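You operate a simulated robot arm through the tools that you are given. There is no shell and no other tool. Be economical: measure what you need, move in short steps, check, and stop when the job is done.

You run a simulated two-armed robot. Do the job below in one go: nothing can be reset, and whatever is moved stays where it is left.

TASK
Shake the vacuum's filter until the gauge is in the green, then restart it.
Fine: shut the inlet gate and let the vacuum stop before you shake; end with the gate open and the vacuum running. Where these are worked on the way, their far stop is far enough and under half their travel is too little: inlet gate.

It is judged by the outcome, as a careful person would: the job done as asked, and still so three seconds after it is handed in. It fails if anything else is knocked over, pushed out of place, dropped, spilled or broken.

THE ROBOT
Two 7-joint arms with fingered hands on one trunk, on a base that drives. Base frame: it is fixed to the floor where the robot stands at the start and does not move with it; the origin is under the middle of the robot, x ahead of it, y to its left, z up. Readings come in m, degrees, newtons and seconds.
The left shoulder is at the start at [0.118, 0.17, 1.113], the right one opposite. With the tool pointing down near the work surface each hand reaches from about 0.32 to 0.8 m from the robot's upright axis, wherever it stands, measured 20 degrees to its own side. Places, roughly: blue vacuum unit [0.9, 0.4, 0.7]; inlet gate [0.8, 0, 0.7]; shaker knob [0.7, 0.6, 1.1]; vacuum gauge [0.7, 0.4, 0.9]; vacuum lamp [0.7, 0.4, 1]; vacuum switch [0.5, 0.5, 0.9]. Payload 4 kg a hand.
Tool frame (each hand has its own): the origin (TCP) lies between the finger pads and is the grasp point; the fingertips stand 0.026 m ahead of it; z points along the fingers, y is the line along which they close. Largest opening 0.132 m; the body of the gripper starts 0.073 m behind the TCP. The gripper is a hand of 4 fingers: y runs from the thumb to the fingers, the wrist lies at [0, 0, -0.224] in the tool frame.
Orientation is that of the tool frame in the base frame, as [roll, pitch, yaw] about the fixed x, y, z axes, in that order (R = Rz(yaw) Ry(pitch) Rx(roll)). With the fingers straight down and closing along the base's y, the tool's x points along the base's -x, its y along +y and its z along -z.

THE INTERFACE
- The arms move only by the tool step_arm. It takes "left_motion", "right_motion" or both (then of equal length, played together; a hand with none holds still); each is a list of rows, each an object (a shift or turn left out is 0) with "xyz": the shift along the tool's x, y, z in units of 200 mm (1.0 is 200 mm), a list of three; "dr": the turn, a rotation vector about the tool's x, y, z in units of 90 degrees (1.0 is 90 degrees), a list of three. In form: [{"xyz": [x, y, z], "dr": [rx, ry, rz]}, ...]. A call has 1 to 12 rows; each row is the pose to reach, as a shift and turn from the pose commanded when the call began, along the tool's axes at that moment. A call with a number of a shift or a turn outside -1 to 1 is refused whole. Rows are played at 5 a second. More than 0.05 m and 8.6 degrees between two rows, and nothing of the call is played. A pose out of reach is approached as far as the arm can. The call stops where the force on the tool passes 90 N (or 10 N more than at its start, if that is more) or the arm is blocked; 0.2 s more then pass. In this call time passes only in rows, and 0.2 s behind the last. It gives the time, the measured TCP pose, the force on the tool (base axes), the opening and the grip force at its end, in the units of the frame above (readings bear some noise), with the torque about the TCP (base axes, N m) and any sound that the robot's microphone picked up.
- Cameras (640 x 400 px; columns grow to the right, rows downward): "scene" is now at [0.218, 0.0483, 1.3193]; the picture's right is [0.52, -0.86, 0.00], its down [-0.23, -0.14, -0.96] and it looks along [0.82, 0.50, -0.27] (base axes); focal length 214 px, centre (320, 200). "left" rides on the left gripper at [-0.073, 0.006, -0.094] in its tool frame; the picture's right is [-0.08, -1.00, 0.00], its down [0.79, -0.06, -0.62] and it looks along [0.61, -0.05, 0.79] (tool axes); focal length 230 px, centre (320, 200). "right" rides on the right gripper at [0.073, 0.006, -0.094] in its tool frame; the picture's right is [-0.08, 1.00, 0.00], its down [-0.78, -0.06, -0.62] and it looks along [-0.61, -0.05, 0.79] (tool axes); focal length 230 px, centre (320, 200). There is no depth. A picture from a camera that has moved, and an enlarged one, comes with that camera's place and axes in the base frame and with its lens.
- get_image(camera): a new picture of that camera. No time passes.
- lift_body(by): slides the trunk up (or, below 0, down) by that many m; the arms and the scene camera ride with it, the base frame stays. It gives what a move gives, with no picture.
- steer(legs): drives the robot by 1 to 6 legs, each [ahead, left, turn to the left] in m, m and degrees, along the robot's own axes; the way and the turn of a leg run together, so that a leg with both is an arc; at most 1.5 m and 180 degrees a leg. The arms and the cameras ride along, it lands a little off, and it stops where it bumps. It gives what a move gives.
- finger_targets(finger1, finger2, finger3, thumb_bend, hand): sets how far each is bent, from 0 (flat) to 100 (curled in); at 30 the hand is open as for a grip, at 70 the pads meet at the TCP. One left out holds its place. A second passes; each finger stops where it meets its share of the squeeze, and holds until it gets a number again. It is the only way to open and close the hand. It gives what a move gives, with no picture; readings hold the bend of each and the force on the fingers (four entries, about 0 where the hand has none), thumb and palm.
- turn_head(pan, tilt): turns the head with the scene camera to pan (to the left, within 80 degrees either way) and tilt (down, from -29 to 69), counted from straight ahead of the robot. It gives what a move gives.
- enlarge(camera, box): a new picture of the part [left, top, right, bottom] of that camera's present view, enlarged. No time passes.
- finish_job(): hands the job in; it is judged then, once.

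Work in short steps. Places have to be worked out from the pictures, the camera data and where the tool is seen: move nearer, look again, correct. Check each grasp and each placing, and mend what went wrong. You have 120 turns and 92 pictures in all, those below and enlarged ones among them. Open the grippers and draw the arms clear of the work before you hand the job in, unless the task says otherwise; then end with one line.

The tools are called after "Request:" by a JSON object that holds its "op" and its "data". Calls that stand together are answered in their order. step_arm: Moves the arms, as the interface text tells. Its arguments: {"type":"object","properties":{"left_motion":{"type":"array"},"right_motion":{"type":"array"}},"required":[]} The other tools are called the same way: lift_body (by) slides the trunk up or down; finger_targets (finger1, finger2, finger3, thumb_bend, hand) moves the fingers one by one; steer (legs) drives the base; turn_head (pan, tilt) turns the head that bears the scene camera; get_image (camera) takes a picture; enlarge (camera, box) takes an enlarged picture of a part of a camera's view; finish_job () hands the job in.

At the start:

```text
clock: 0.0
left_ee_pos: [0.386, 0.5066, 1.338]
left_tcp_rot: [180.0, 0.0, -179.9]
left_wrist_force: [0.8, -0.7, 0.0]
left_torque: [0.0, -0.01, 0.01]
left_finger_gap: 0.1317
left_gripper_force: 0.1
left_shape: jaw
left_bend: [30.0, 30.0, 30.0, 30.0]
left_finger forces: [0.0, 0.0, 0.0, 0.0, 0.0, 0.0]
right_ee_pos: [0.3878, 0.0274, 1.317]
right_tcp_rot: [180.0, 0.0, -179.9]
right_wrist_force: [-1.1, -0.7, 0.1]
right_torque: [0.02, 0.01, -0.03]
right_finger_gap: 0.1319
right_gripper_force: 0.0
right_shape: jaw
right_bend: [30.0, 30.0, 30.0, 30.0]
right_finger forces: [0.1, 0.0, 0.0, 0.0, 0.0, 0.1]
trunk travel left (down, up): [-0.129, 0.222]
robot x, y, heading: [0.0036, 0.0007, 0.1]
head pan, tilt: [31.2, 15.8]
```

scene: 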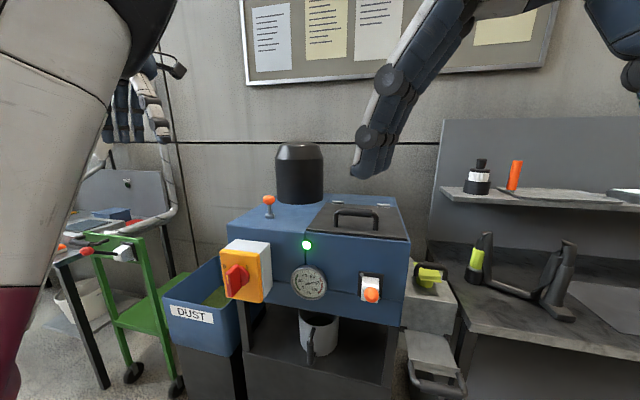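
right: 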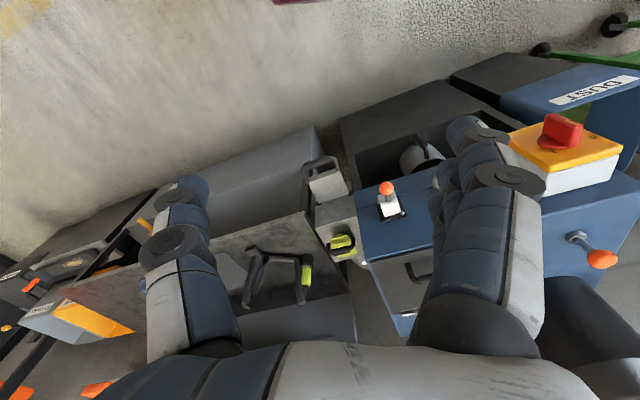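
left: 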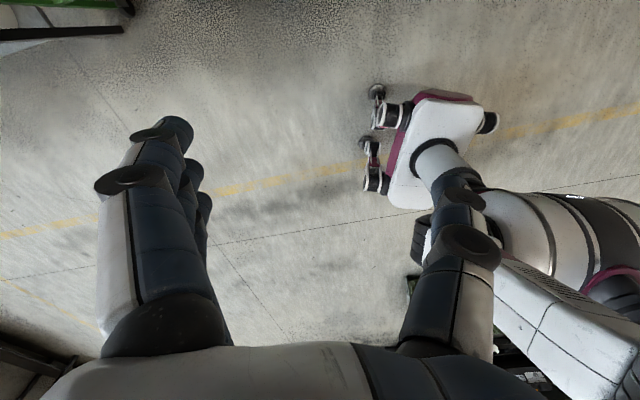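

The scene shows the vacuum running (green lamp), an orange-and-white switch with a red knob, a gauge, an orange shaker knob on top, and a small white box with an orange lever. I'll enlarge the panel and the gate area.

Request:
{"op": "enlarge", "data": {"camera": "scene", "box": [210, 180, 420, 311]}}

Request:
{"op": "enlarge", "data": {"camera": "scene", "box": [380, 220, 600, 358]}}

```text
3.05 times, centred on (315, 246) of scene
camera zoom: at [0.218, 0.0483, 1.3193], right [0.52, -0.86, 0.0], down [-0.23, -0.14, -0.96], along [0.82, 0.5, -0.27], focal length 654 px, centre (335, 61)
```

zoom: 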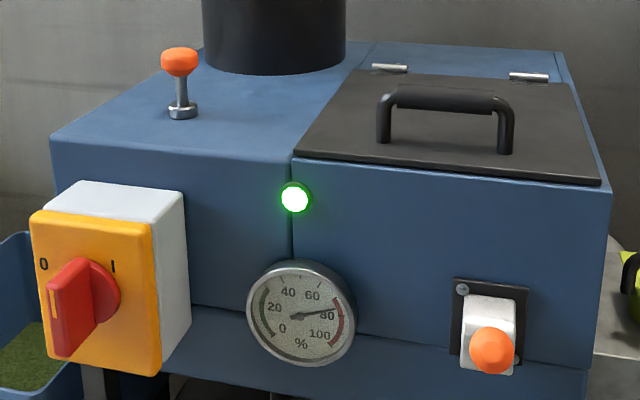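

```text
2.90 times, centred on (490, 289) of scene
camera zoom: at [0.218, 0.0483, 1.3193], right [0.52, -0.86, 0.0], down [-0.23, -0.14, -0.96], along [0.82, 0.5, -0.27], focal length 622 px, centre (-173, -58)
```

zoom: 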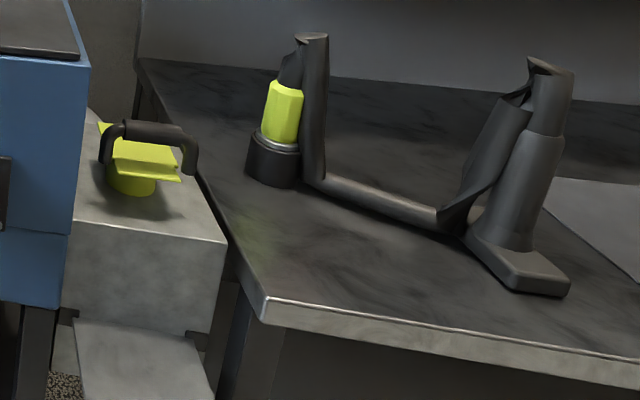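

The gauge reads about 80; the rotary red switch and the shaker are identified. By the given place, the inlet gate should project near (439,361), so I turn the head to look at that part.

Request:
{"op": "turn_head", "data": {"pan": 5, "tilt": 45}}

Request:
{"op": "get_image", "data": {"camera": "scene"}}

```text
clock: 0.9
left_ee_pos: [0.3845, 0.5069, 1.3378]
left_tcp_rot: [179.9, 0.1, 180.0]
left_wrist_force: [0.3, -0.4, -0.2]
left_torque: [-0.04, 0.05, 0.02]
left_finger_gap: 0.132
left_gripper_force: 0.0
left_shape: jaw
left_bend: [30.0, 30.0, 30.0, 30.0]
left_finger forces: [0.0, 0.0, 0.1, 0.0, 0.1, 0.1]
right_ee_pos: [0.3869, 0.0276, 1.3182]
right_tcp_rot: [-180.0, 0.1, -179.9]
right_wrist_force: [-0.1, -0.2, -0.3]
right_torque: [-0.01, 0.02, -0.01]
right_finger_gap: 0.132
right_gripper_force: 0.0
right_shape: jaw
right_bend: [30.0, 30.0, 30.0, 30.0]
right_finger forces: [0.1, 0.0, 0.0, 0.0, 0.0, 0.0]
trunk travel left (down, up): [-0.129, 0.222]
robot x, y, heading: [0.003, 0.0006, 0.0]
head pan, tilt: [5.0, 45.0]
```

```text
86 pictures are left
camera scene: at [0.2186, 0.007, 1.2742], right [0.09, -1.0, 0.0], down [-0.7, -0.06, -0.71], along [0.71, 0.06, -0.71], focal length 214 px, centre (320, 200)
```

scene: 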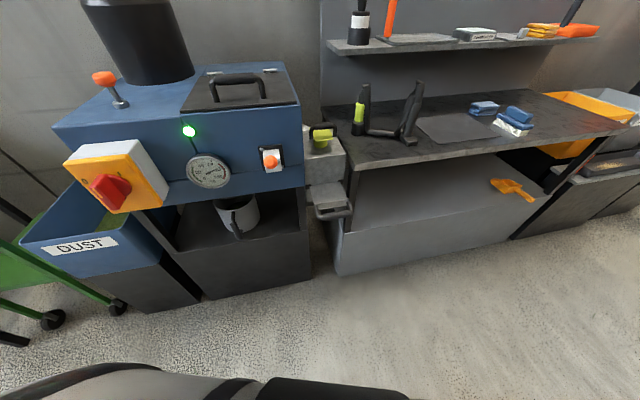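

Request:
{"op": "enlarge", "data": {"camera": "scene", "box": [240, 110, 400, 210]}}

```text
4.00 times, centred on (320, 160) of scene
camera zoom: at [0.2186, 0.007, 1.2742], right [0.09, -1.0, 0.0], down [-0.7, -0.06, -0.71], along [0.71, 0.06, -0.71], focal length 858 px, centre (320, 360)
```

zoom: 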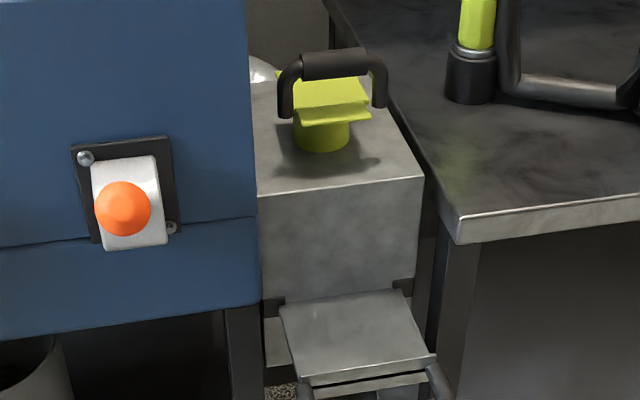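

The gate looks like a plate with a D-handle sliding out of the grey duct at about [0.82, 0.01, 0.7]. I'll look closer at the handle.

Request:
{"op": "enlarge", "data": {"camera": "scene", "box": [290, 165, 370, 235]}}

Request:
{"op": "enlarge", "data": {"camera": "right", "box": [290, 140, 420, 290]}}

```text
5.71 times, centred on (330, 200) of scene
camera zoom: at [0.2186, 0.007, 1.2742], right [0.09, -1.0, 0.0], down [-0.7, -0.06, -0.71], along [0.71, 0.06, -0.71], focal length 1226 px, centre (263, 200)
```

zoom: 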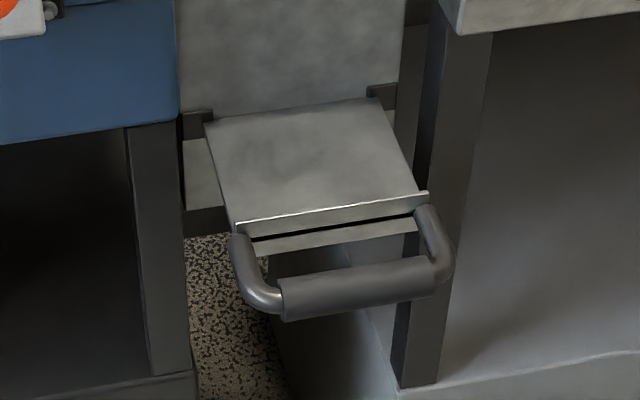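

```text
2.67 times, centred on (355, 215) of right
camera zoom: at [0.3144, 0.0332, 1.4119], right [0.08, 1.0, 0.0], down [0.78, -0.06, 0.62], along [0.62, -0.05, -0.79], focal length 614 px, centre (227, 160)
```

zoom: 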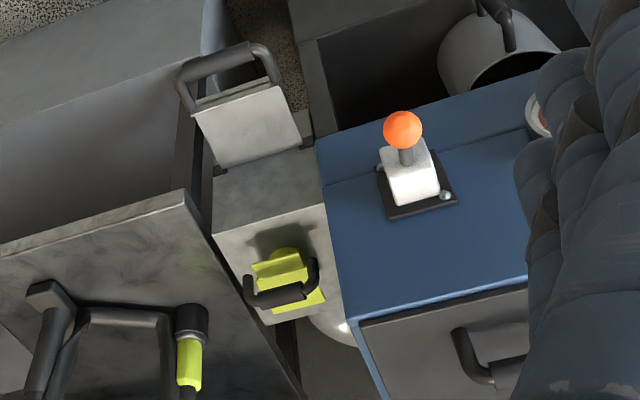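

I triangulate the gate's handle bar at about [0.691, −0.004, 0.735], with the blade sliding along a yaw of roughly 15°. It is pulled out, so open. I'll pitch the right hand forward while lowering it and moving it ahead.

Request:
{"op": "step_arm", "data": {"right_motion": [{"xyz": [-0.07, 0, 0.083], "dr": [0, -0.083, 0]}, {"xyz": [-0.14, 0, 0.167], "dr": [0, -0.167, 0]}, {"xyz": [-0.21, 0, 0.25], "dr": [0, -0.25, 0]}, {"xyz": [-0.28, 0, 0.333], "dr": [0, -0.333, 0]}, {"xyz": [-0.35, 0, 0.417], "dr": [0, -0.417, 0]}, {"xyz": [-0.42, 0, 0.5], "dr": [0, -0.5, 0]}, {"xyz": [-0.49, 0, 0.583], "dr": [0, -0.583, 0]}, {"xyz": [-0.56, 0, 0.667], "dr": [0, -0.667, 0]}, {"xyz": [-0.63, 0, 0.75], "dr": [0, -0.75, 0]}, {"xyz": [-0.7, 0, 0.833], "dr": [0, -0.833, 0]}, {"xyz": [-0.77, 0, 0.917], "dr": [0, -0.917, 0]}, {"xyz": [-0.8, 0, 1], "dr": [0, -1, 0]}]}}

```text
clock: 1.4
left_ee_pos: [0.3864, 0.506, 1.3393]
left_tcp_rot: [-180.0, 0.1, 179.9]
left_wrist_force: [0.5, -0.8, 0.0]
left_torque: [0.02, 0.02, -0.02]
left_finger_gap: 0.1319
left_gripper_force: 0.1
left_shape: jaw
left_bend: [30.0, 30.0, 30.0, 30.0]
left_finger forces: [0.0, 0.0, 0.0, 0.0, 0.0, 0.0]
right_ee_pos: [0.408, 0.0247, 1.309]
right_tcp_rot: [178.2, 8.2, 178.5]
right_wrist_force: [9.2, 6.5, 26.5]
right_torque: [-0.41, 3.83, -0.71]
right_finger_gap: 0.132
right_gripper_force: 0.0
right_shape: jaw
right_bend: [30.0, 30.0, 30.0, 30.0]
right_finger forces: [0.0, 0.1, 0.1, 0.0, 0.0, 0.0]
trunk travel left (down, up): [-0.129, 0.222]
robot x, y, heading: [0.0005, 0.0001, -0.2]
head pan, tilt: [5.0, 45.0]
stopped in row 2 (right hand): the force on the tool passed its limit at 120 N (the readings are from after the stop); the commanded pose is now the measured one
```

The right arm was blocked almost at once, likely by a self-contact. I'll look at the arm with the head.

Request:
{"op": "turn_head", "data": {"pan": 0, "tilt": 0}}

Request:
{"op": "get_image", "data": {"camera": "scene"}}

Request:
{"op": "get_image", "data": {"camera": "left"}}

```text
clock: 2.5
left_ee_pos: [0.3859, 0.5079, 1.3377]
left_tcp_rot: [180.0, 0.0, 179.9]
left_wrist_force: [-0.4, -0.8, -0.4]
left_torque: [0.0, 0.0, -0.03]
left_finger_gap: 0.1316
left_gripper_force: 0.1
left_shape: jaw
left_bend: [30.0, 30.0, 30.0, 30.0]
left_finger forces: [0.1, 0.0, 0.0, 0.0, 0.1, 0.0]
right_ee_pos: [0.4098, 0.0259, 1.3086]
right_tcp_rot: [178.3, 8.1, 178.4]
right_wrist_force: [26.4, -18.8, 59.6]
right_torque: [2.03, 8.8, 1.92]
right_finger_gap: 0.1318
right_gripper_force: 0.0
right_shape: jaw
right_bend: [30.0, 30.0, 30.0, 30.0]
right_finger forces: [0.0, 0.0, 0.0, 0.0, 0.0, 0.0]
trunk travel left (down, up): [-0.129, 0.222]
robot x, y, heading: [-0.0021, -0.0026, -0.0]
head pan, tilt: [0.0, 0.0]
```

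```text
82 pictures are left
camera scene: at [0.2173, 0.0052, 1.2704], right [0.07, -1.0, 0.0], down [-0.73, -0.05, -0.68], along [0.68, 0.04, -0.74], focal length 214 px, centre (320, 200)
```

scene: 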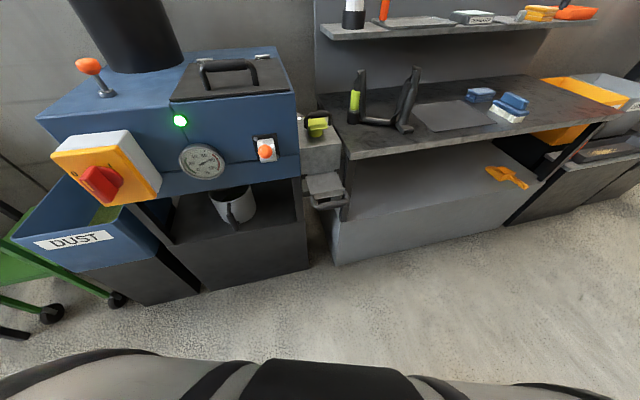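

```text
81 pictures are left
camera left: at [0.4584, 0.513, 1.4316], right [0.08, -1.0, 0.0], down [-0.79, -0.06, 0.62], along [-0.61, -0.05, -0.79], focal length 230 px, centre (320, 200)
```

left: 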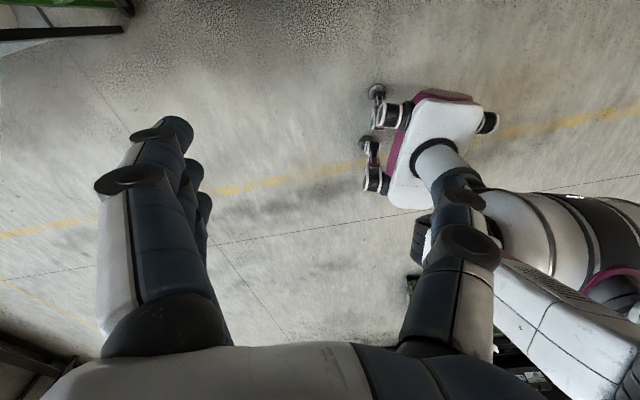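

The head is actually stuck at about 47° tilt with the right hand's back pressing on it. I lower the head's target to relieve it, then move the right hand straight ahead before rotating.

Request:
{"op": "turn_head", "data": {"pan": 0, "tilt": 50}}

Request:
{"op": "step_arm", "data": {"right_motion": [{"xyz": [-0.1, 0, 0.0]}, {"xyz": [-0.2, 0, 0.0]}, {"xyz": [-0.35, 0, 0.05]}, {"xyz": [-0.5, 0, 0.1]}, {"xyz": [-0.65, 0, 0.15]}, {"xyz": [-0.8, 0, 0.2]}, {"xyz": [-0.9, 0, 0.3]}]}}

```text
clock: 3.7
left_ee_pos: [0.3859, 0.5072, 1.3379]
left_tcp_rot: [-180.0, -0.1, -180.0]
left_wrist_force: [-0.1, 0.7, -0.2]
left_torque: [0.0, 0.0, 0.01]
left_finger_gap: 0.1319
left_gripper_force: 0.1
left_shape: jaw
left_bend: [30.0, 30.0, 30.0, 30.0]
left_finger forces: [0.0, 0.0, 0.0, 0.0, 0.1, 0.0]
right_ee_pos: [0.41, 0.0257, 1.3055]
right_tcp_rot: [178.7, 8.1, 178.4]
right_wrist_force: [55.6, -12.3, 16.4]
right_torque: [1.1, 6.6, 0.86]
right_finger_gap: 0.1321
right_gripper_force: 0.0
right_shape: jaw
right_bend: [30.0, 30.0, 30.0, 30.0]
right_finger forces: [0.0, 0.1, 0.0, 0.0, 0.0, 0.0]
trunk travel left (down, up): [-0.129, 0.222]
robot x, y, heading: [-0.0027, -0.0008, -0.1]
head pan, tilt: [0.0, 50.0]
```

```text
clock: 5.3
left_ee_pos: [0.3876, 0.5077, 1.3383]
left_tcp_rot: [-180.0, 0.0, 179.9]
left_wrist_force: [1.0, -0.7, 0.3]
left_torque: [-0.03, -0.02, 0.0]
left_finger_gap: 0.132
left_gripper_force: 0.1
left_shape: jaw
left_bend: [30.0, 30.0, 30.0, 30.0]
left_finger forces: [0.1, 0.0, 0.0, 0.1, 0.1, 0.0]
right_ee_pos: [0.5978, 0.0215, 1.2716]
right_tcp_rot: [178.7, 8.2, 178.7]
right_wrist_force: [-0.6, 0.3, 0.0]
right_torque: [-0.04, 0.0, 0.01]
right_finger_gap: 0.132
right_gripper_force: 0.0
right_shape: jaw
right_bend: [30.0, 30.0, 30.0, 30.0]
right_finger forces: [0.0, 0.0, 0.0, 0.0, 0.0, 0.0]
trunk travel left (down, up): [-0.129, 0.222]
robot x, y, heading: [-0.0011, -0.0, 0.0]
head pan, tilt: [0.0, 50.0]
```

The arm is free now. I'll pitch it forward while moving it right and down.

Request:
{"op": "step_arm", "data": {"right_motion": [{"xyz": [0, -0.06, 0.083], "dr": [0, -0.075, 0]}, {"xyz": [0, -0.12, 0.167], "dr": [0, -0.15, 0]}, {"xyz": [0, -0.18, 0.25], "dr": [0, -0.225, 0]}, {"xyz": [0, -0.24, 0.333], "dr": [0, -0.3, 0]}, {"xyz": [0, -0.3, 0.417], "dr": [0, -0.375, 0]}, {"xyz": [0, -0.36, 0.5], "dr": [0, -0.45, 0]}, {"xyz": [0, -0.42, 0.583], "dr": [0, -0.525, 0]}, {"xyz": [0, -0.48, 0.667], "dr": [0, -0.6, 0]}, {"xyz": [0, -0.54, 0.75], "dr": [0, -0.675, 0]}, {"xyz": [0, -0.6, 0.833], "dr": [0, -0.75, 0]}, {"xyz": [0, -0.66, 0.917], "dr": [0, -0.825, 0]}, {"xyz": [0, -0.72, 1], "dr": [0, -0.9, 0]}]}}

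```text
clock: 7.9
left_ee_pos: [0.387, 0.5067, 1.3379]
left_tcp_rot: [-179.9, -0.1, 179.9]
left_wrist_force: [0.9, -0.6, 0.2]
left_torque: [-0.04, 0.01, 0.0]
left_finger_gap: 0.1317
left_gripper_force: 0.0
left_shape: jaw
left_bend: [30.0, 30.0, 30.0, 30.0]
left_finger forces: [0.0, 0.0, 0.1, 0.1, 0.1, 0.1]
right_ee_pos: [0.6195, -0.1175, 1.0698]
right_tcp_rot: [122.3, 88.5, 121.1]
right_wrist_force: [0.2, 0.3, -0.2]
right_torque: [-0.03, -0.01, 0.03]
right_finger_gap: 0.132
right_gripper_force: 0.0
right_shape: jaw
right_bend: [30.0, 30.0, 30.0, 30.0]
right_finger forces: [0.1, 0.0, 0.0, 0.0, 0.1, 0.0]
trunk travel left (down, up): [-0.129, 0.222]
robot x, y, heading: [-0.0025, -0.0012, -0.2]
head pan, tilt: [0.0, 50.0]
```

Forward pointing is reached. Now I roll the hand 90° so the fingers end up above and the thumb below, while lowering it.

Request:
{"op": "step_arm", "data": {"right_motion": [{"xyz": [0.083, 0, -0.03], "dr": [0, 0, 0.083]}, {"xyz": [0.167, 0, -0.06], "dr": [0, 0, 0.167]}, {"xyz": [0.25, 0, -0.1], "dr": [0, 0, 0.25]}, {"xyz": [0.333, 0, -0.13], "dr": [0, 0, 0.333]}, {"xyz": [0.417, 0, -0.17], "dr": [0, 0, 0.417]}, {"xyz": [0.5, 0, -0.2], "dr": [0, 0, 0.5]}, {"xyz": [0.583, 0, -0.25], "dr": [0, 0, 0.583]}, {"xyz": [0.667, 0, -0.3], "dr": [0, 0, 0.667]}, {"xyz": [0.75, 0, -0.33], "dr": [0, 0, 0.75]}, {"xyz": [0.833, 0, -0.37], "dr": [0, 0, 0.833]}, {"xyz": [0.917, 0, -0.4], "dr": [0, 0, 0.917]}, {"xyz": [1, 0, -0.4], "dr": [0, 0, 1]}]}}

Request:
{"op": "get_image", "data": {"camera": "scene"}}

Request:
{"op": "get_image", "data": {"camera": "right"}}

```text
clock: 10.5
left_ee_pos: [0.3873, 0.5061, 1.3383]
left_tcp_rot: [180.0, 0.0, 179.9]
left_wrist_force: [0.9, -0.2, 1.5]
left_torque: [-0.01, -0.01, 0.0]
left_finger_gap: 0.1318
left_gripper_force: 0.0
left_shape: jaw
left_bend: [30.0, 30.0, 30.0, 30.0]
left_finger forces: [0.1, 0.1, 0.1, 0.0, 0.0, 0.0]
right_ee_pos: [0.5585, -0.1075, 0.8739]
right_tcp_rot: [91.1, -1.4, 88.9]
right_wrist_force: [-1.3, -0.2, -0.2]
right_torque: [-0.02, -0.02, -0.01]
right_finger_gap: 0.1319
right_gripper_force: 0.0
right_shape: jaw
right_bend: [30.0, 30.0, 30.0, 30.0]
right_finger forces: [0.0, 0.0, 0.0, 0.0, 0.1, 0.1]
right hand out of reach, approached as far as the arm can: row 11, 12
trunk travel left (down, up): [-0.129, 0.222]
robot x, y, heading: [0.0011, 0.0011, -0.2]
head pan, tilt: [0.0, 50.0]
```

```text
80 pictures are left
camera scene: at [0.2158, -0.0007, 1.2666], right [0.0, -1.0, 0.0], down [-0.77, 0.0, -0.64], along [0.64, 0.0, -0.77], focal length 214 px, centre (320, 200)
```

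scene: 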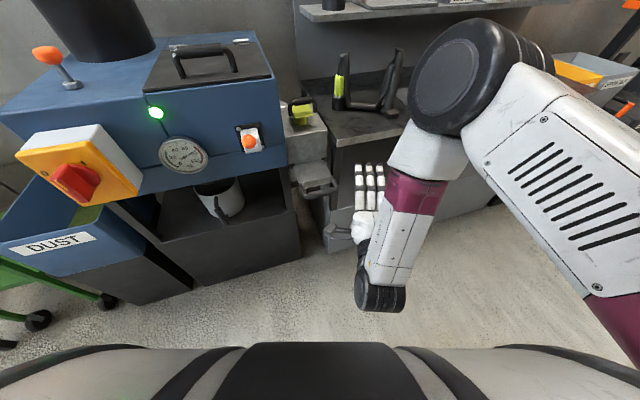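

```text
79 pictures are left
camera right: at [0.4671, -0.0326, 0.8832], right [0.02, -0.1, 0.99], down [-0.63, -0.77, -0.07], along [0.77, -0.63, -0.08], focal length 230 px, centre (320, 200)
```

right: 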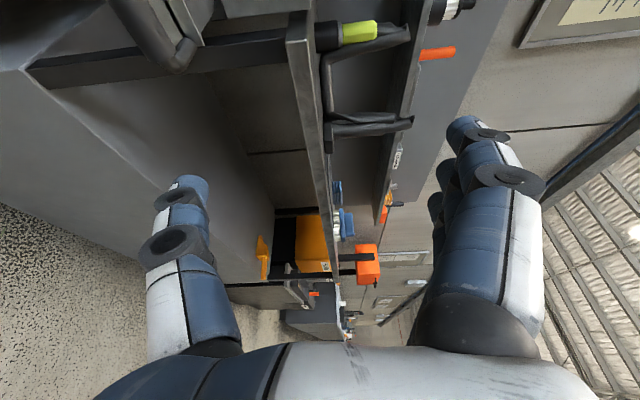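

The hand is near an arm limit but oriented right. I'll lower the trunk by 0.12 m instead of stretching the arm down.

Request:
{"op": "lift_body", "data": {"by": -0.12}}

Request:
{"op": "get_image", "data": {"camera": "scene"}}

```text
clock: 12.0
left_ee_pos: [0.5011, 0.5079, 1.1357]
left_tcp_rot: [-179.9, -16.2, 180.0]
left_wrist_force: [-0.6, 0.3, 0.1]
left_torque: [0.0, -0.03, -0.01]
left_finger_gap: 0.1318
left_gripper_force: 0.1
left_shape: jaw
left_bend: [30.0, 30.0, 30.0, 30.0]
left_finger forces: [0.1, 0.0, 0.0, 0.0, 0.0, 0.1]
right_ee_pos: [0.5218, -0.1053, 0.6024]
right_tcp_rot: [113.1, -0.8, 88.5]
right_wrist_force: [-0.2, -0.1, 0.2]
right_torque: [0.02, 0.0, 0.03]
right_finger_gap: 0.1318
right_gripper_force: 0.1
right_shape: jaw
right_bend: [30.0, 30.0, 30.0, 30.0]
right_finger forces: [0.2, 0.1, 0.0, 0.0, 0.1, 0.1]
trunk travel left (down, up): [-0.009, 0.342]
robot x, y, heading: [-0.0027, -0.0014, -0.2]
head pan, tilt: [0.0, 50.0]
```

```text
78 pictures are left
camera scene: at [0.3396, -0.0001, 1.1249], right [0.0, -1.0, 0.0], down [-0.77, 0.0, -0.64], along [0.64, 0.0, -0.77], focal length 214 px, centre (320, 200)
```

scene: 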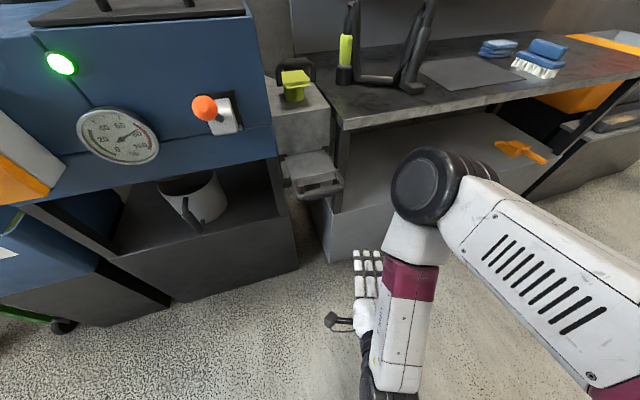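

The body leans forward when lowered; the hand now points 23° down at [0.52,−0.105,0.60]. The handle re-projects consistently at about [0.695,0,0.735]. I'll bring the hand to a pre-grasp 13 cm in front of it, nearly level and yawed 15°.

Request:
{"op": "step_arm", "data": {"right_motion": [{"xyz": [0.06, 0.12, -0.014], "dr": [-0.033, 0.025, -0.01]}, {"xyz": [0.12, 0.24, -0.03], "dr": [-0.067, 0.05, -0.02]}, {"xyz": [0.18, 0.36, -0.045], "dr": [-0.1, 0.075, -0.03]}, {"xyz": [0.24, 0.48, -0.06], "dr": [-0.133, 0.1, -0.04]}, {"xyz": [0.3, 0.6, -0.075], "dr": [-0.167, 0.125, -0.052]}, {"xyz": [0.34, 0.686, -0.085], "dr": [-0.2, 0.149, -0.063]}]}}

Request:
{"op": "enlarge", "data": {"camera": "scene", "box": [220, 100, 420, 225]}}

Request:
{"op": "get_image", "data": {"camera": "right"}}

```text
clock: 13.6
left_ee_pos: [0.5021, 0.5067, 1.1348]
left_tcp_rot: [-180.0, -16.5, -180.0]
left_wrist_force: [0.4, -0.2, -0.2]
left_torque: [0.02, 0.0, 0.01]
left_finger_gap: 0.1321
left_gripper_force: 0.0
left_shape: jaw
left_bend: [30.0, 30.0, 30.0, 30.0]
left_finger forces: [0.1, 0.0, 0.0, 0.0, 0.0, 0.0]
right_ee_pos: [0.603, -0.0682, 0.7396]
right_tcp_rot: [95.7, 0.1, 97.1]
right_wrist_force: [-0.4, -0.4, 0.0]
right_torque: [0.0, -0.04, -0.01]
right_finger_gap: 0.1315
right_gripper_force: 0.0
right_shape: jaw
right_bend: [30.0, 30.0, 30.0, 30.0]
right_finger forces: [0.0, 0.0, 0.1, 0.1, 0.1, 0.1]
right hand out of reach, approached as far as the arm can: row 1, 2, 3, 4, 5, 6
trunk travel left (down, up): [-0.009, 0.342]
robot x, y, heading: [-0.0024, 0.0028, 0.1]
head pan, tilt: [0.0, 50.0]
stopped in row 6 (right hand): the arm was blocked; the commanded pose is now the measured one
```

```text
3.20 times, centred on (320, 162) of scene
camera zoom: at [0.341, -0.0003, 1.1241], right [0.0, -1.0, 0.0], down [-0.77, 0.0, -0.64], along [0.64, 0.0, -0.77], focal length 686 px, centre (320, 320)
```

zoom: 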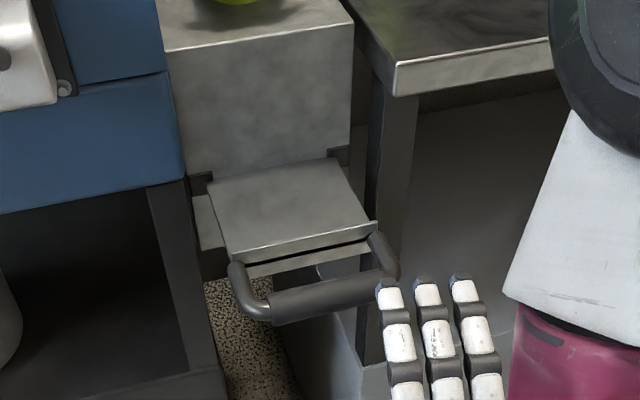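

```text
76 pictures are left
camera right: at [0.5022, -0.0077, 0.7541], right [0.11, -0.06, 0.99], down [-0.52, -0.86, 0.0], along [0.85, -0.51, -0.12], focal length 230 px, centre (320, 200)
```

right: 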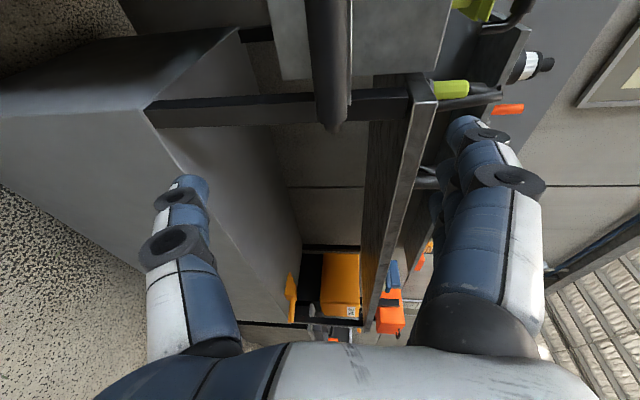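

The arm can't quite make the pose from here, but turning the base 7.5° left with a small shift right gives the same alignment. The hand tips stay about 5 cm clear of the handle.

Request:
{"op": "steer", "data": {"legs": [[-0.03, -0.035, 7.5]]}}

Request:
{"op": "enlarge", "data": {"camera": "scene", "box": [220, 100, 420, 225]}}

Request:
{"op": "get_image", "data": {"camera": "right"}}

```text
clock: 14.6
left_ee_pos: [0.4069, 0.5325, 1.1348]
left_tcp_rot: [180.0, -16.4, -172.8]
left_wrist_force: [-0.5, 0.0, 0.7]
left_torque: [-0.01, -0.04, 0.03]
left_finger_gap: 0.1318
left_gripper_force: 0.1
left_shape: jaw
left_bend: [30.0, 30.0, 30.0, 30.0]
left_finger forces: [0.0, 0.1, 0.1, 0.0, 0.0, 0.1]
right_ee_pos: [0.5797, -0.0261, 0.7407]
right_tcp_rot: [95.7, 0.1, 104.5]
right_wrist_force: [-0.3, -0.3, 0.0]
right_torque: [0.02, 0.02, 0.01]
right_finger_gap: 0.1322
right_gripper_force: 0.1
right_shape: jaw
right_bend: [30.0, 30.0, 30.0, 30.0]
right_finger forces: [0.0, 0.0, 0.1, 0.0, 0.0, 0.0]
trunk travel left (down, up): [-0.009, 0.342]
robot x, y, heading: [-0.0265, -0.0389, 7.4]
head pan, tilt: [0.0, 50.0]
```

```text
3.20 times, centred on (320, 162) of scene
camera zoom: at [0.3112, 0.0076, 1.1244], right [0.13, -0.99, 0.0], down [-0.76, -0.1, -0.64], along [0.64, 0.08, -0.77], focal length 686 px, centre (320, 320)
```

zoom: 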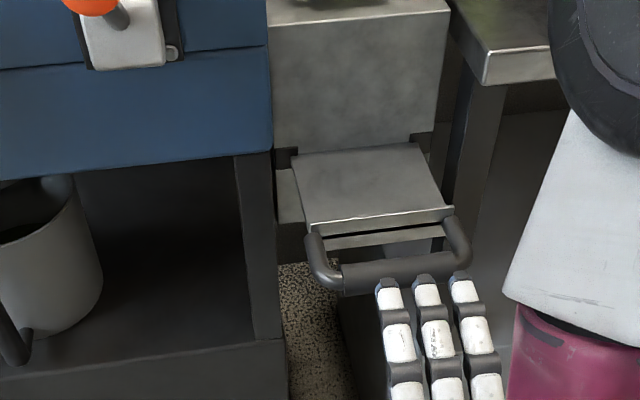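

```text
74 pictures are left
camera right: at [0.4721, 0.021, 0.7543], right [0.11, -0.05, 0.99], down [-0.4, -0.92, 0.0], along [0.91, -0.4, -0.12], focal length 230 px, centre (320, 200)
```

right: 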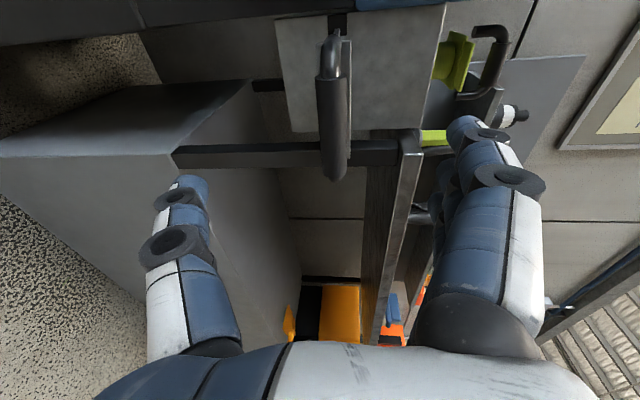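

The handle bar sits midway between thumb and fingers in the hand view, and the TCP height matches (0.741). I advance the hand about 0.105 m along its heading to put the bar in the grasp.

Request:
{"op": "step_arm", "data": {"right_motion": [{"xyz": [0, 0.01, 0.1]}, {"xyz": [0, 0.02, 0.2]}, {"xyz": [0, 0.03, 0.3]}, {"xyz": [0, 0.04, 0.38]}, {"xyz": [0, 0.045, 0.46]}, {"xyz": [0, 0.05, 0.53]}]}}

Request:
{"op": "get_image", "data": {"camera": "right"}}

Request:
{"op": "enlarge", "data": {"camera": "scene", "box": [220, 100, 420, 225]}}

```text
clock: 16.0
left_ee_pos: [0.4078, 0.532, 1.1348]
left_tcp_rot: [180.0, -16.4, -172.7]
left_wrist_force: [-0.2, -0.5, -0.8]
left_torque: [0.01, 0.01, 0.02]
left_finger_gap: 0.1319
left_gripper_force: 0.0
left_shape: jaw
left_bend: [30.0, 30.0, 30.0, 30.0]
left_finger forces: [0.0, 0.1, 0.0, 0.0, 0.0, 0.0]
right_ee_pos: [0.6831, -0.0004, 0.738]
right_tcp_rot: [95.7, 0.2, 104.4]
right_wrist_force: [-0.2, 0.6, 0.0]
right_torque: [-0.01, 0.0, 0.0]
right_finger_gap: 0.132
right_gripper_force: 0.2
right_shape: jaw
right_bend: [30.0, 30.0, 30.0, 30.0]
right_finger forces: [0.0, 0.0, 0.0, 0.0, 0.0, 0.0]
trunk travel left (down, up): [-0.009, 0.342]
robot x, y, heading: [-0.03, -0.0383, 7.2]
head pan, tilt: [0.0, 50.0]
```

```text
73 pictures are left
camera right: at [0.5763, 0.0468, 0.7532], right [0.11, -0.05, 0.99], down [-0.41, -0.91, 0.0], along [0.91, -0.4, -0.12], focal length 230 px, centre (320, 200)
```

right: 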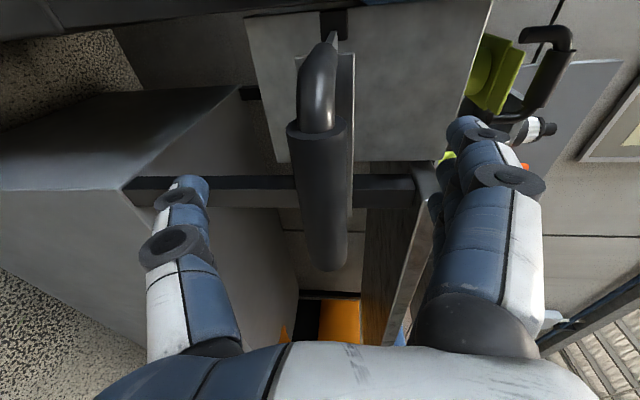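

```text
3.20 times, centred on (320, 162) of scene
camera zoom: at [0.3117, 0.0076, 1.1242], right [0.13, -0.99, 0.0], down [-0.76, -0.1, -0.64], along [0.64, 0.08, -0.77], focal length 686 px, centre (320, 320)
```

zoom: 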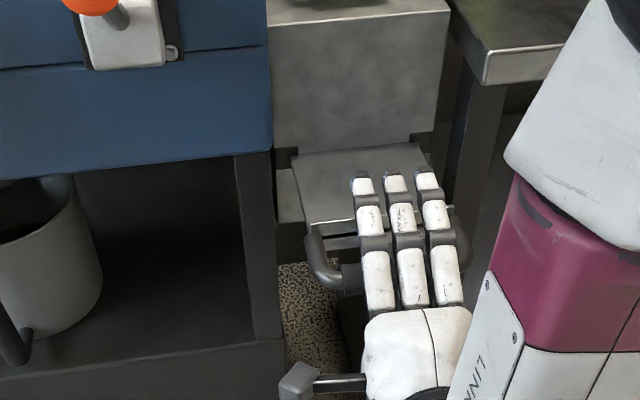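

The bar is centred at the TCP between thumb and fingers. I close the hand gently around it.

Request:
{"op": "finger_targets", "data": {"hand": "right", "finger1": 66, "finger2": 66, "finger3": 66, "thumb_bend": 66}}

Request:
{"op": "get_image", "data": {"camera": "right"}}

Request:
{"op": "enlarge", "data": {"camera": "scene", "box": [220, 100, 420, 225]}}

```text
clock: 17.0
left_ee_pos: [0.4067, 0.532, 1.1346]
left_tcp_rot: [-180.0, -16.4, -172.7]
left_wrist_force: [0.8, -0.6, 0.0]
left_torque: [0.0, -0.01, 0.02]
left_finger_gap: 0.1317
left_gripper_force: 0.0
left_shape: jaw
left_bend: [30.0, 30.0, 30.0, 30.0]
left_finger forces: [0.0, 0.1, 0.0, 0.0, 0.0, 0.1]
right_ee_pos: [0.6818, 0.0001, 0.7384]
right_tcp_rot: [95.7, 0.3, 104.5]
right_wrist_force: [-0.4, 0.7, 0.1]
right_torque: [-0.01, 0.01, 0.0]
right_finger_gap: 0.0235
right_gripper_force: 0.1
right_shape: fingers
right_bend: [66.0, 66.0, 66.0, 66.0]
right_finger forces: [0.1, 0.1, 0.0, 0.0, 0.0, 0.0]
trunk travel left (down, up): [-0.009, 0.342]
robot x, y, heading: [-0.0264, -0.0355, 7.3]
head pan, tilt: [0.0, 50.0]
```

```text
71 pictures are left
camera right: at [0.5756, 0.047, 0.753], right [0.11, -0.05, 0.99], down [-0.41, -0.91, 0.0], along [0.91, -0.4, -0.12], focal length 230 px, centre (320, 200)
```

right: 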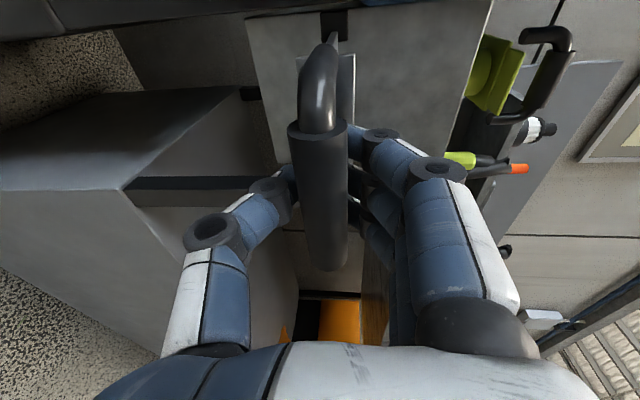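

```text
3.20 times, centred on (320, 162) of scene
camera zoom: at [0.3116, 0.0076, 1.1242], right [0.13, -0.99, 0.0], down [-0.76, -0.1, -0.64], along [0.64, 0.08, -0.77], focal length 686 px, centre (320, 320)
```

zoom: 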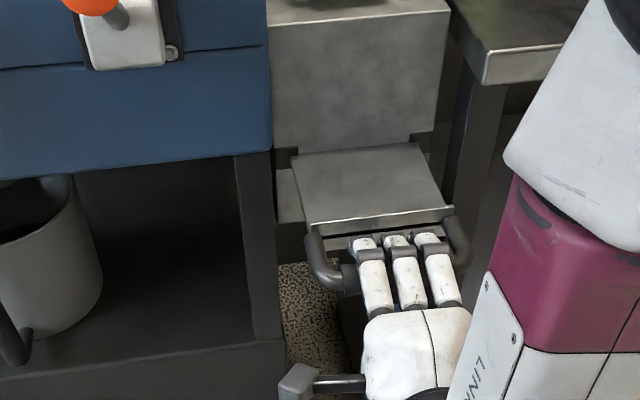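

The fingers are around the bar and clear of the blade, gap 23 mm with no force yet; I close further.

Request:
{"op": "finger_targets", "data": {"hand": "right", "finger1": 76, "finger2": 76, "finger3": 76, "thumb_bend": 76}}

```text
clock: 18.0
left_ee_pos: [0.4081, 0.5321, 1.1337]
left_tcp_rot: [-180.0, -16.5, -172.7]
left_wrist_force: [-0.9, 0.0, 0.4]
left_torque: [-0.01, 0.01, -0.03]
left_finger_gap: 0.132
left_gripper_force: 0.0
left_shape: jaw
left_bend: [30.0, 30.0, 30.0, 30.0]
left_finger forces: [0.0, 0.0, 0.0, 0.1, 0.0, 0.1]
right_ee_pos: [0.6845, -0.0006, 0.7389]
right_tcp_rot: [95.6, 0.3, 104.4]
right_wrist_force: [22.3, 5.5, 3.8]
right_torque: [-0.05, 0.02, -0.04]
right_finger_gap: 0.0138
right_gripper_force: 17.4
right_shape: fingers
right_bend: [73.0, 73.0, 72.0, 71.0]
right_finger forces: [8.2, 8.2, 7.9, 0.0, 10.4, 0.0]
trunk travel left (down, up): [-0.009, 0.342]
robot x, y, heading: [-0.0254, -0.0359, 7.5]
head pan, tilt: [0.0, 50.0]
```

The bar is gripped (about 17 N). I push the gate in along its axis in small rows.

Request:
{"op": "step_arm", "data": {"right_motion": [{"xyz": [0, 0.005, 0.05]}, {"xyz": [0, 0.01, 0.1]}, {"xyz": [0, 0.015, 0.15]}, {"xyz": [0, 0.02, 0.2]}, {"xyz": [0, 0.025, 0.25]}, {"xyz": [0, 0.03, 0.3]}, {"xyz": [0, 0.035, 0.35]}, {"xyz": [0, 0.04, 0.4]}, {"xyz": [0, 0.045, 0.45]}, {"xyz": [0, 0.05, 0.5]}]}}

Request:
{"op": "enlarge", "data": {"camera": "scene", "box": [220, 100, 420, 225]}}

```text
clock: 20.2
left_ee_pos: [0.406, 0.5316, 1.1339]
left_tcp_rot: [179.9, -16.4, -172.8]
left_wrist_force: [1.4, 0.1, -0.8]
left_torque: [0.02, 0.01, -0.03]
left_finger_gap: 0.132
left_gripper_force: 0.1
left_shape: jaw
left_bend: [30.0, 30.0, 30.0, 30.0]
left_finger forces: [0.0, 0.0, 0.0, 0.0, 0.0, 0.0]
right_ee_pos: [0.7856, 0.0179, 0.742]
right_tcp_rot: [95.3, -0.1, 103.0]
right_wrist_force: [-1.9, -0.3, 0.4]
right_torque: [0.0, 0.06, 0.01]
right_finger_gap: 0.0087
right_gripper_force: 0.1
right_shape: fingers
right_bend: [76.0, 74.0, 76.0, 74.0]
right_finger forces: [0.0, 0.1, 0.1, 0.1, 0.0, 0.0]
trunk travel left (down, up): [-0.009, 0.342]
robot x, y, heading: [-0.0264, -0.0381, 7.2]
head pan, tilt: [0.0, 50.0]
```

```text
3.20 times, centred on (320, 162) of scene
camera zoom: at [0.3114, 0.0076, 1.1244], right [0.13, -0.99, 0.0], down [-0.76, -0.1, -0.64], along [0.64, 0.08, -0.77], focal length 686 px, centre (320, 320)
```

zoom: 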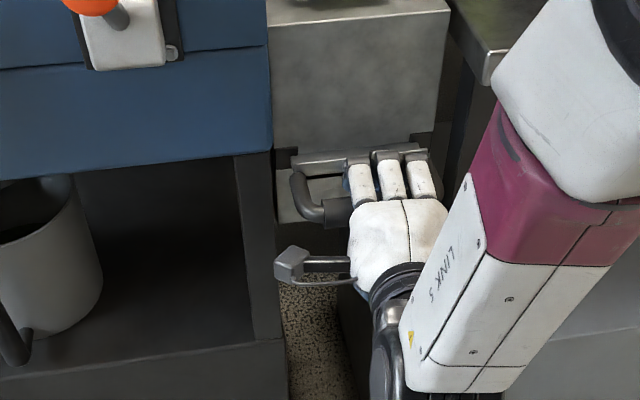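

The gate is nearly flush. I push a little further until it meets the stop.

Request:
{"op": "step_arm", "data": {"right_motion": [{"xyz": [0, 0.003, 0.03]}, {"xyz": [0, 0.006, 0.06]}, {"xyz": [0, 0.009, 0.09]}, {"xyz": [0, 0.012, 0.12]}]}}

Request:
{"op": "enlarge", "data": {"camera": "scene", "box": [260, 110, 380, 185]}}

Request:
{"op": "get_image", "data": {"camera": "right"}}

```text
clock: 21.2
left_ee_pos: [0.4067, 0.5312, 1.1352]
left_tcp_rot: [-180.0, -16.4, -172.9]
left_wrist_force: [-0.2, 0.3, 0.0]
left_torque: [0.02, -0.02, -0.04]
left_finger_gap: 0.1319
left_gripper_force: 0.0
left_shape: jaw
left_bend: [30.0, 30.0, 30.0, 30.0]
left_finger forces: [0.1, 0.1, 0.0, 0.1, 0.0, 0.0]
right_ee_pos: [0.809, 0.0211, 0.7445]
right_tcp_rot: [95.3, -0.2, 102.8]
right_wrist_force: [-8.5, -0.2, 0.5]
right_torque: [0.01, 0.04, 0.11]
right_finger_gap: 0.0083
right_gripper_force: 8.7
right_shape: fingers
right_bend: [76.0, 74.0, 76.0, 74.0]
right_finger forces: [0.0, 0.1, 0.0, 0.0, 15.9, 0.0]
trunk travel left (down, up): [-0.009, 0.342]
robot x, y, heading: [-0.0244, -0.0377, 7.5]
head pan, tilt: [0.0, 50.0]
```

```text
5.33 times, centred on (320, 148) of scene
camera zoom: at [0.3106, 0.0075, 1.1246], right [0.13, -0.99, 0.0], down [-0.76, -0.1, -0.64], along [0.64, 0.08, -0.77], focal length 1144 px, centre (320, 480)
```

zoom: 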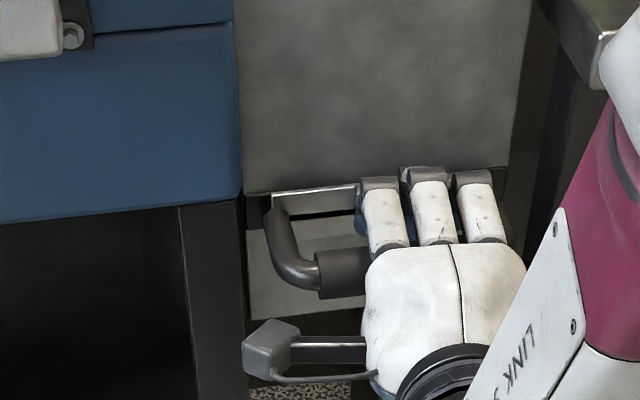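

```text
67 pictures are left
camera right: at [0.7026, 0.0717, 0.7589], right [0.11, -0.06, 0.99], down [-0.43, -0.9, -0.01], along [0.9, -0.43, -0.12], focal length 230 px, centre (320, 200)
```

right: 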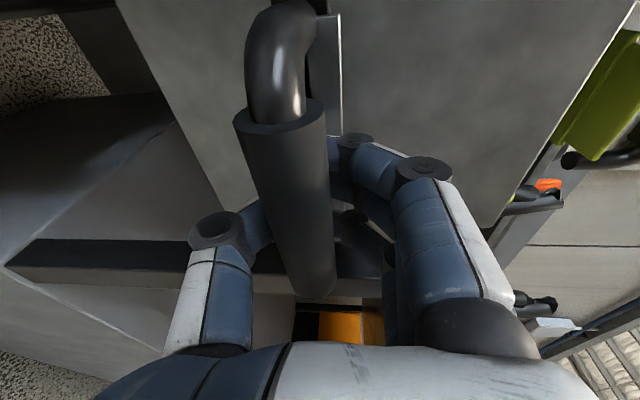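

The blade looks flush and force is rising. One more short push to confirm the stop.

Request:
{"op": "step_arm", "data": {"right_motion": [{"xyz": [0, 0.003, 0.03]}, {"xyz": [0, 0.006, 0.06]}, {"xyz": [0, 0.009, 0.09]}]}}

Request:
{"op": "enlarge", "data": {"camera": "scene", "box": [260, 110, 380, 185]}}

```text
clock: 21.9
left_ee_pos: [0.4015, 0.5297, 1.1368]
left_tcp_rot: [-180.0, -16.1, -172.7]
left_wrist_force: [-0.5, 0.4, 0.9]
left_torque: [-0.01, 0.04, 0.0]
left_finger_gap: 0.1319
left_gripper_force: 0.1
left_shape: jaw
left_bend: [30.0, 30.0, 30.0, 30.0]
left_finger forces: [0.0, 0.1, 0.0, 0.0, 0.0, 0.0]
right_ee_pos: [0.8133, 0.021, 0.735]
right_tcp_rot: [96.9, -0.6, 102.7]
right_wrist_force: [-46.9, -2.8, -0.5]
right_torque: [0.03, -0.2, 0.39]
right_finger_gap: 0.0082
right_gripper_force: 21.4
right_shape: fingers
right_bend: [77.0, 81.0, 76.0, 80.0]
right_finger forces: [0.8, 0.0, 0.0, 0.0, 42.2, 0.0]
trunk travel left (down, up): [-0.009, 0.342]
robot x, y, heading: [-0.0285, -0.0346, 7.3]
head pan, tilt: [0.0, 50.0]
stopped in row 3 (right hand): the force on the tool passed its limit at 94 N (the readings are from after the stop); the commanded pose is now the measured one
```

```text
5.33 times, centred on (320, 148) of scene
camera zoom: at [0.3056, 0.0068, 1.1258], right [0.13, -0.99, 0.0], down [-0.76, -0.1, -0.65], along [0.64, 0.08, -0.76], focal length 1144 px, centre (320, 480)
```

zoom: 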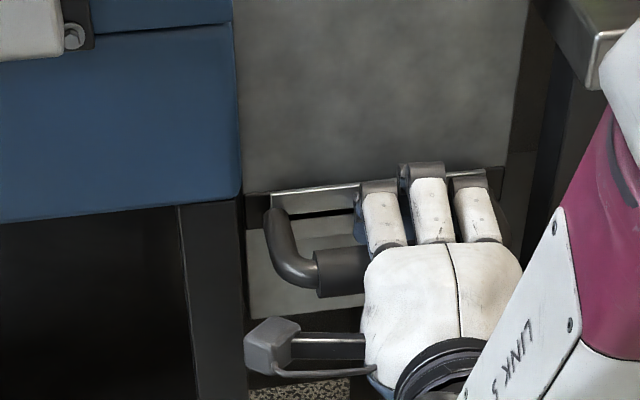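

The gate is hard against its stop: shut. I ease the right hand back to relieve the force, keep it hooked on the bar for later, and turn the head to the switch.

Request:
{"op": "step_arm", "data": {"right_motion": [{"xyz": [0, 0, -0.025]}, {"xyz": [0, 0, -0.05]}]}}

Request:
{"op": "turn_head", "data": {"pan": 35, "tilt": 30}}

Request:
{"op": "get_image", "data": {"camera": "scene"}}

```text
clock: 22.6
left_ee_pos: [0.4061, 0.5308, 1.1357]
left_tcp_rot: [180.0, -16.4, -172.8]
left_wrist_force: [-0.1, -1.0, -0.5]
left_torque: [0.0, 0.0, -0.01]
left_finger_gap: 0.1322
left_gripper_force: 0.1
left_shape: jaw
left_bend: [30.0, 30.0, 30.0, 30.0]
left_finger forces: [0.0, 0.0, 0.0, 0.0, 0.1, 0.0]
right_ee_pos: [0.81, 0.0192, 0.7394]
right_tcp_rot: [96.4, -0.5, 102.5]
right_wrist_force: [-13.2, -7.0, 2.6]
right_torque: [-0.01, 0.01, -0.01]
right_finger_gap: 0.0085
right_gripper_force: 0.0
right_shape: fingers
right_bend: [76.0, 76.0, 76.0, 76.0]
right_finger forces: [0.0, 0.1, 0.1, 0.0, 0.1, 0.0]
trunk travel left (down, up): [-0.009, 0.342]
robot x, y, heading: [-0.0261, -0.0358, 7.3]
head pan, tilt: [0.0, 50.0]
```

```text
clock: 23.6
left_ee_pos: [0.4053, 0.5317, 1.1352]
left_tcp_rot: [-180.0, -16.4, -172.7]
left_wrist_force: [0.7, 0.5, 1.0]
left_torque: [-0.02, -0.02, 0.02]
left_finger_gap: 0.1321
left_gripper_force: 0.0
left_shape: jaw
left_bend: [30.0, 30.0, 30.0, 30.0]
left_finger forces: [0.0, 0.0, 0.1, 0.0, 0.1, 0.0]
right_ee_pos: [0.8108, 0.0202, 0.7388]
right_tcp_rot: [96.5, -0.7, 102.6]
right_wrist_force: [-11.8, -7.5, 0.7]
right_torque: [-0.02, 0.0, 0.0]
right_finger_gap: 0.0083
right_gripper_force: 0.0
right_shape: fingers
right_bend: [76.0, 75.0, 76.0, 75.0]
right_finger forces: [0.0, 0.1, 0.1, 0.1, 0.0, 0.1]
trunk travel left (down, up): [-0.009, 0.342]
robot x, y, heading: [-0.0285, -0.0346, 7.4]
head pan, tilt: [35.0, 30.0]
```

```text
65 pictures are left
camera scene: at [0.3, 0.0574, 1.1541], right [0.67, -0.74, 0.0], down [-0.37, -0.34, -0.87], along [0.64, 0.58, -0.5], focal length 214 px, centre (320, 200)
```

scene: 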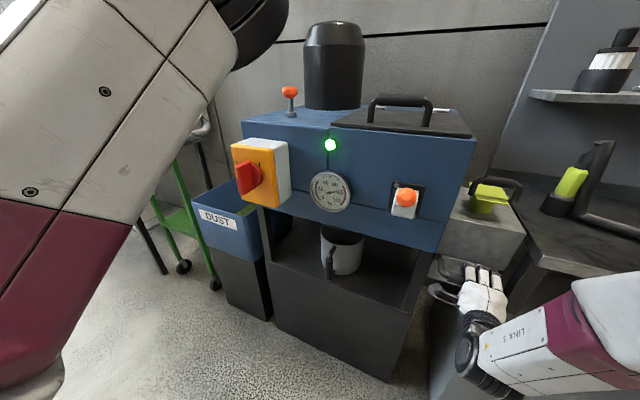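

Request:
{"op": "enlarge", "data": {"camera": "scene", "box": [210, 80, 370, 220]}}

Request:
{"op": "get_image", "data": {"camera": "left"}}

```text
2.86 times, centred on (290, 150) of scene
camera zoom: at [0.3, 0.0574, 1.1541], right [0.67, -0.74, 0.0], down [-0.37, -0.34, -0.87], along [0.64, 0.58, -0.5], focal length 613 px, centre (406, 343)
```

zoom: 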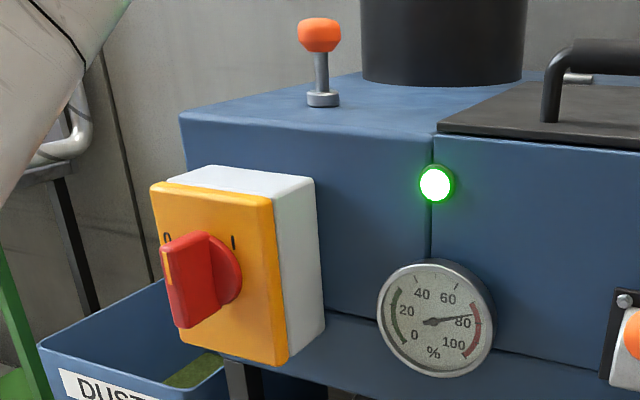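

```text
63 pictures are left
camera left: at [0.4999, 0.548, 1.2046], right [0.2, -0.98, -0.02], down [-0.57, -0.13, 0.81], along [-0.8, -0.15, -0.58], focal length 230 px, centre (320, 200)
```

left: 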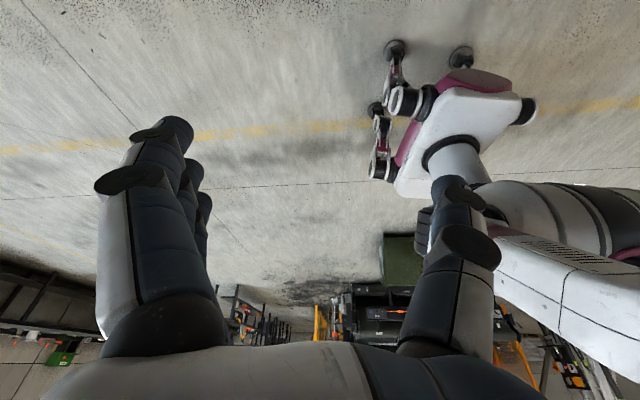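

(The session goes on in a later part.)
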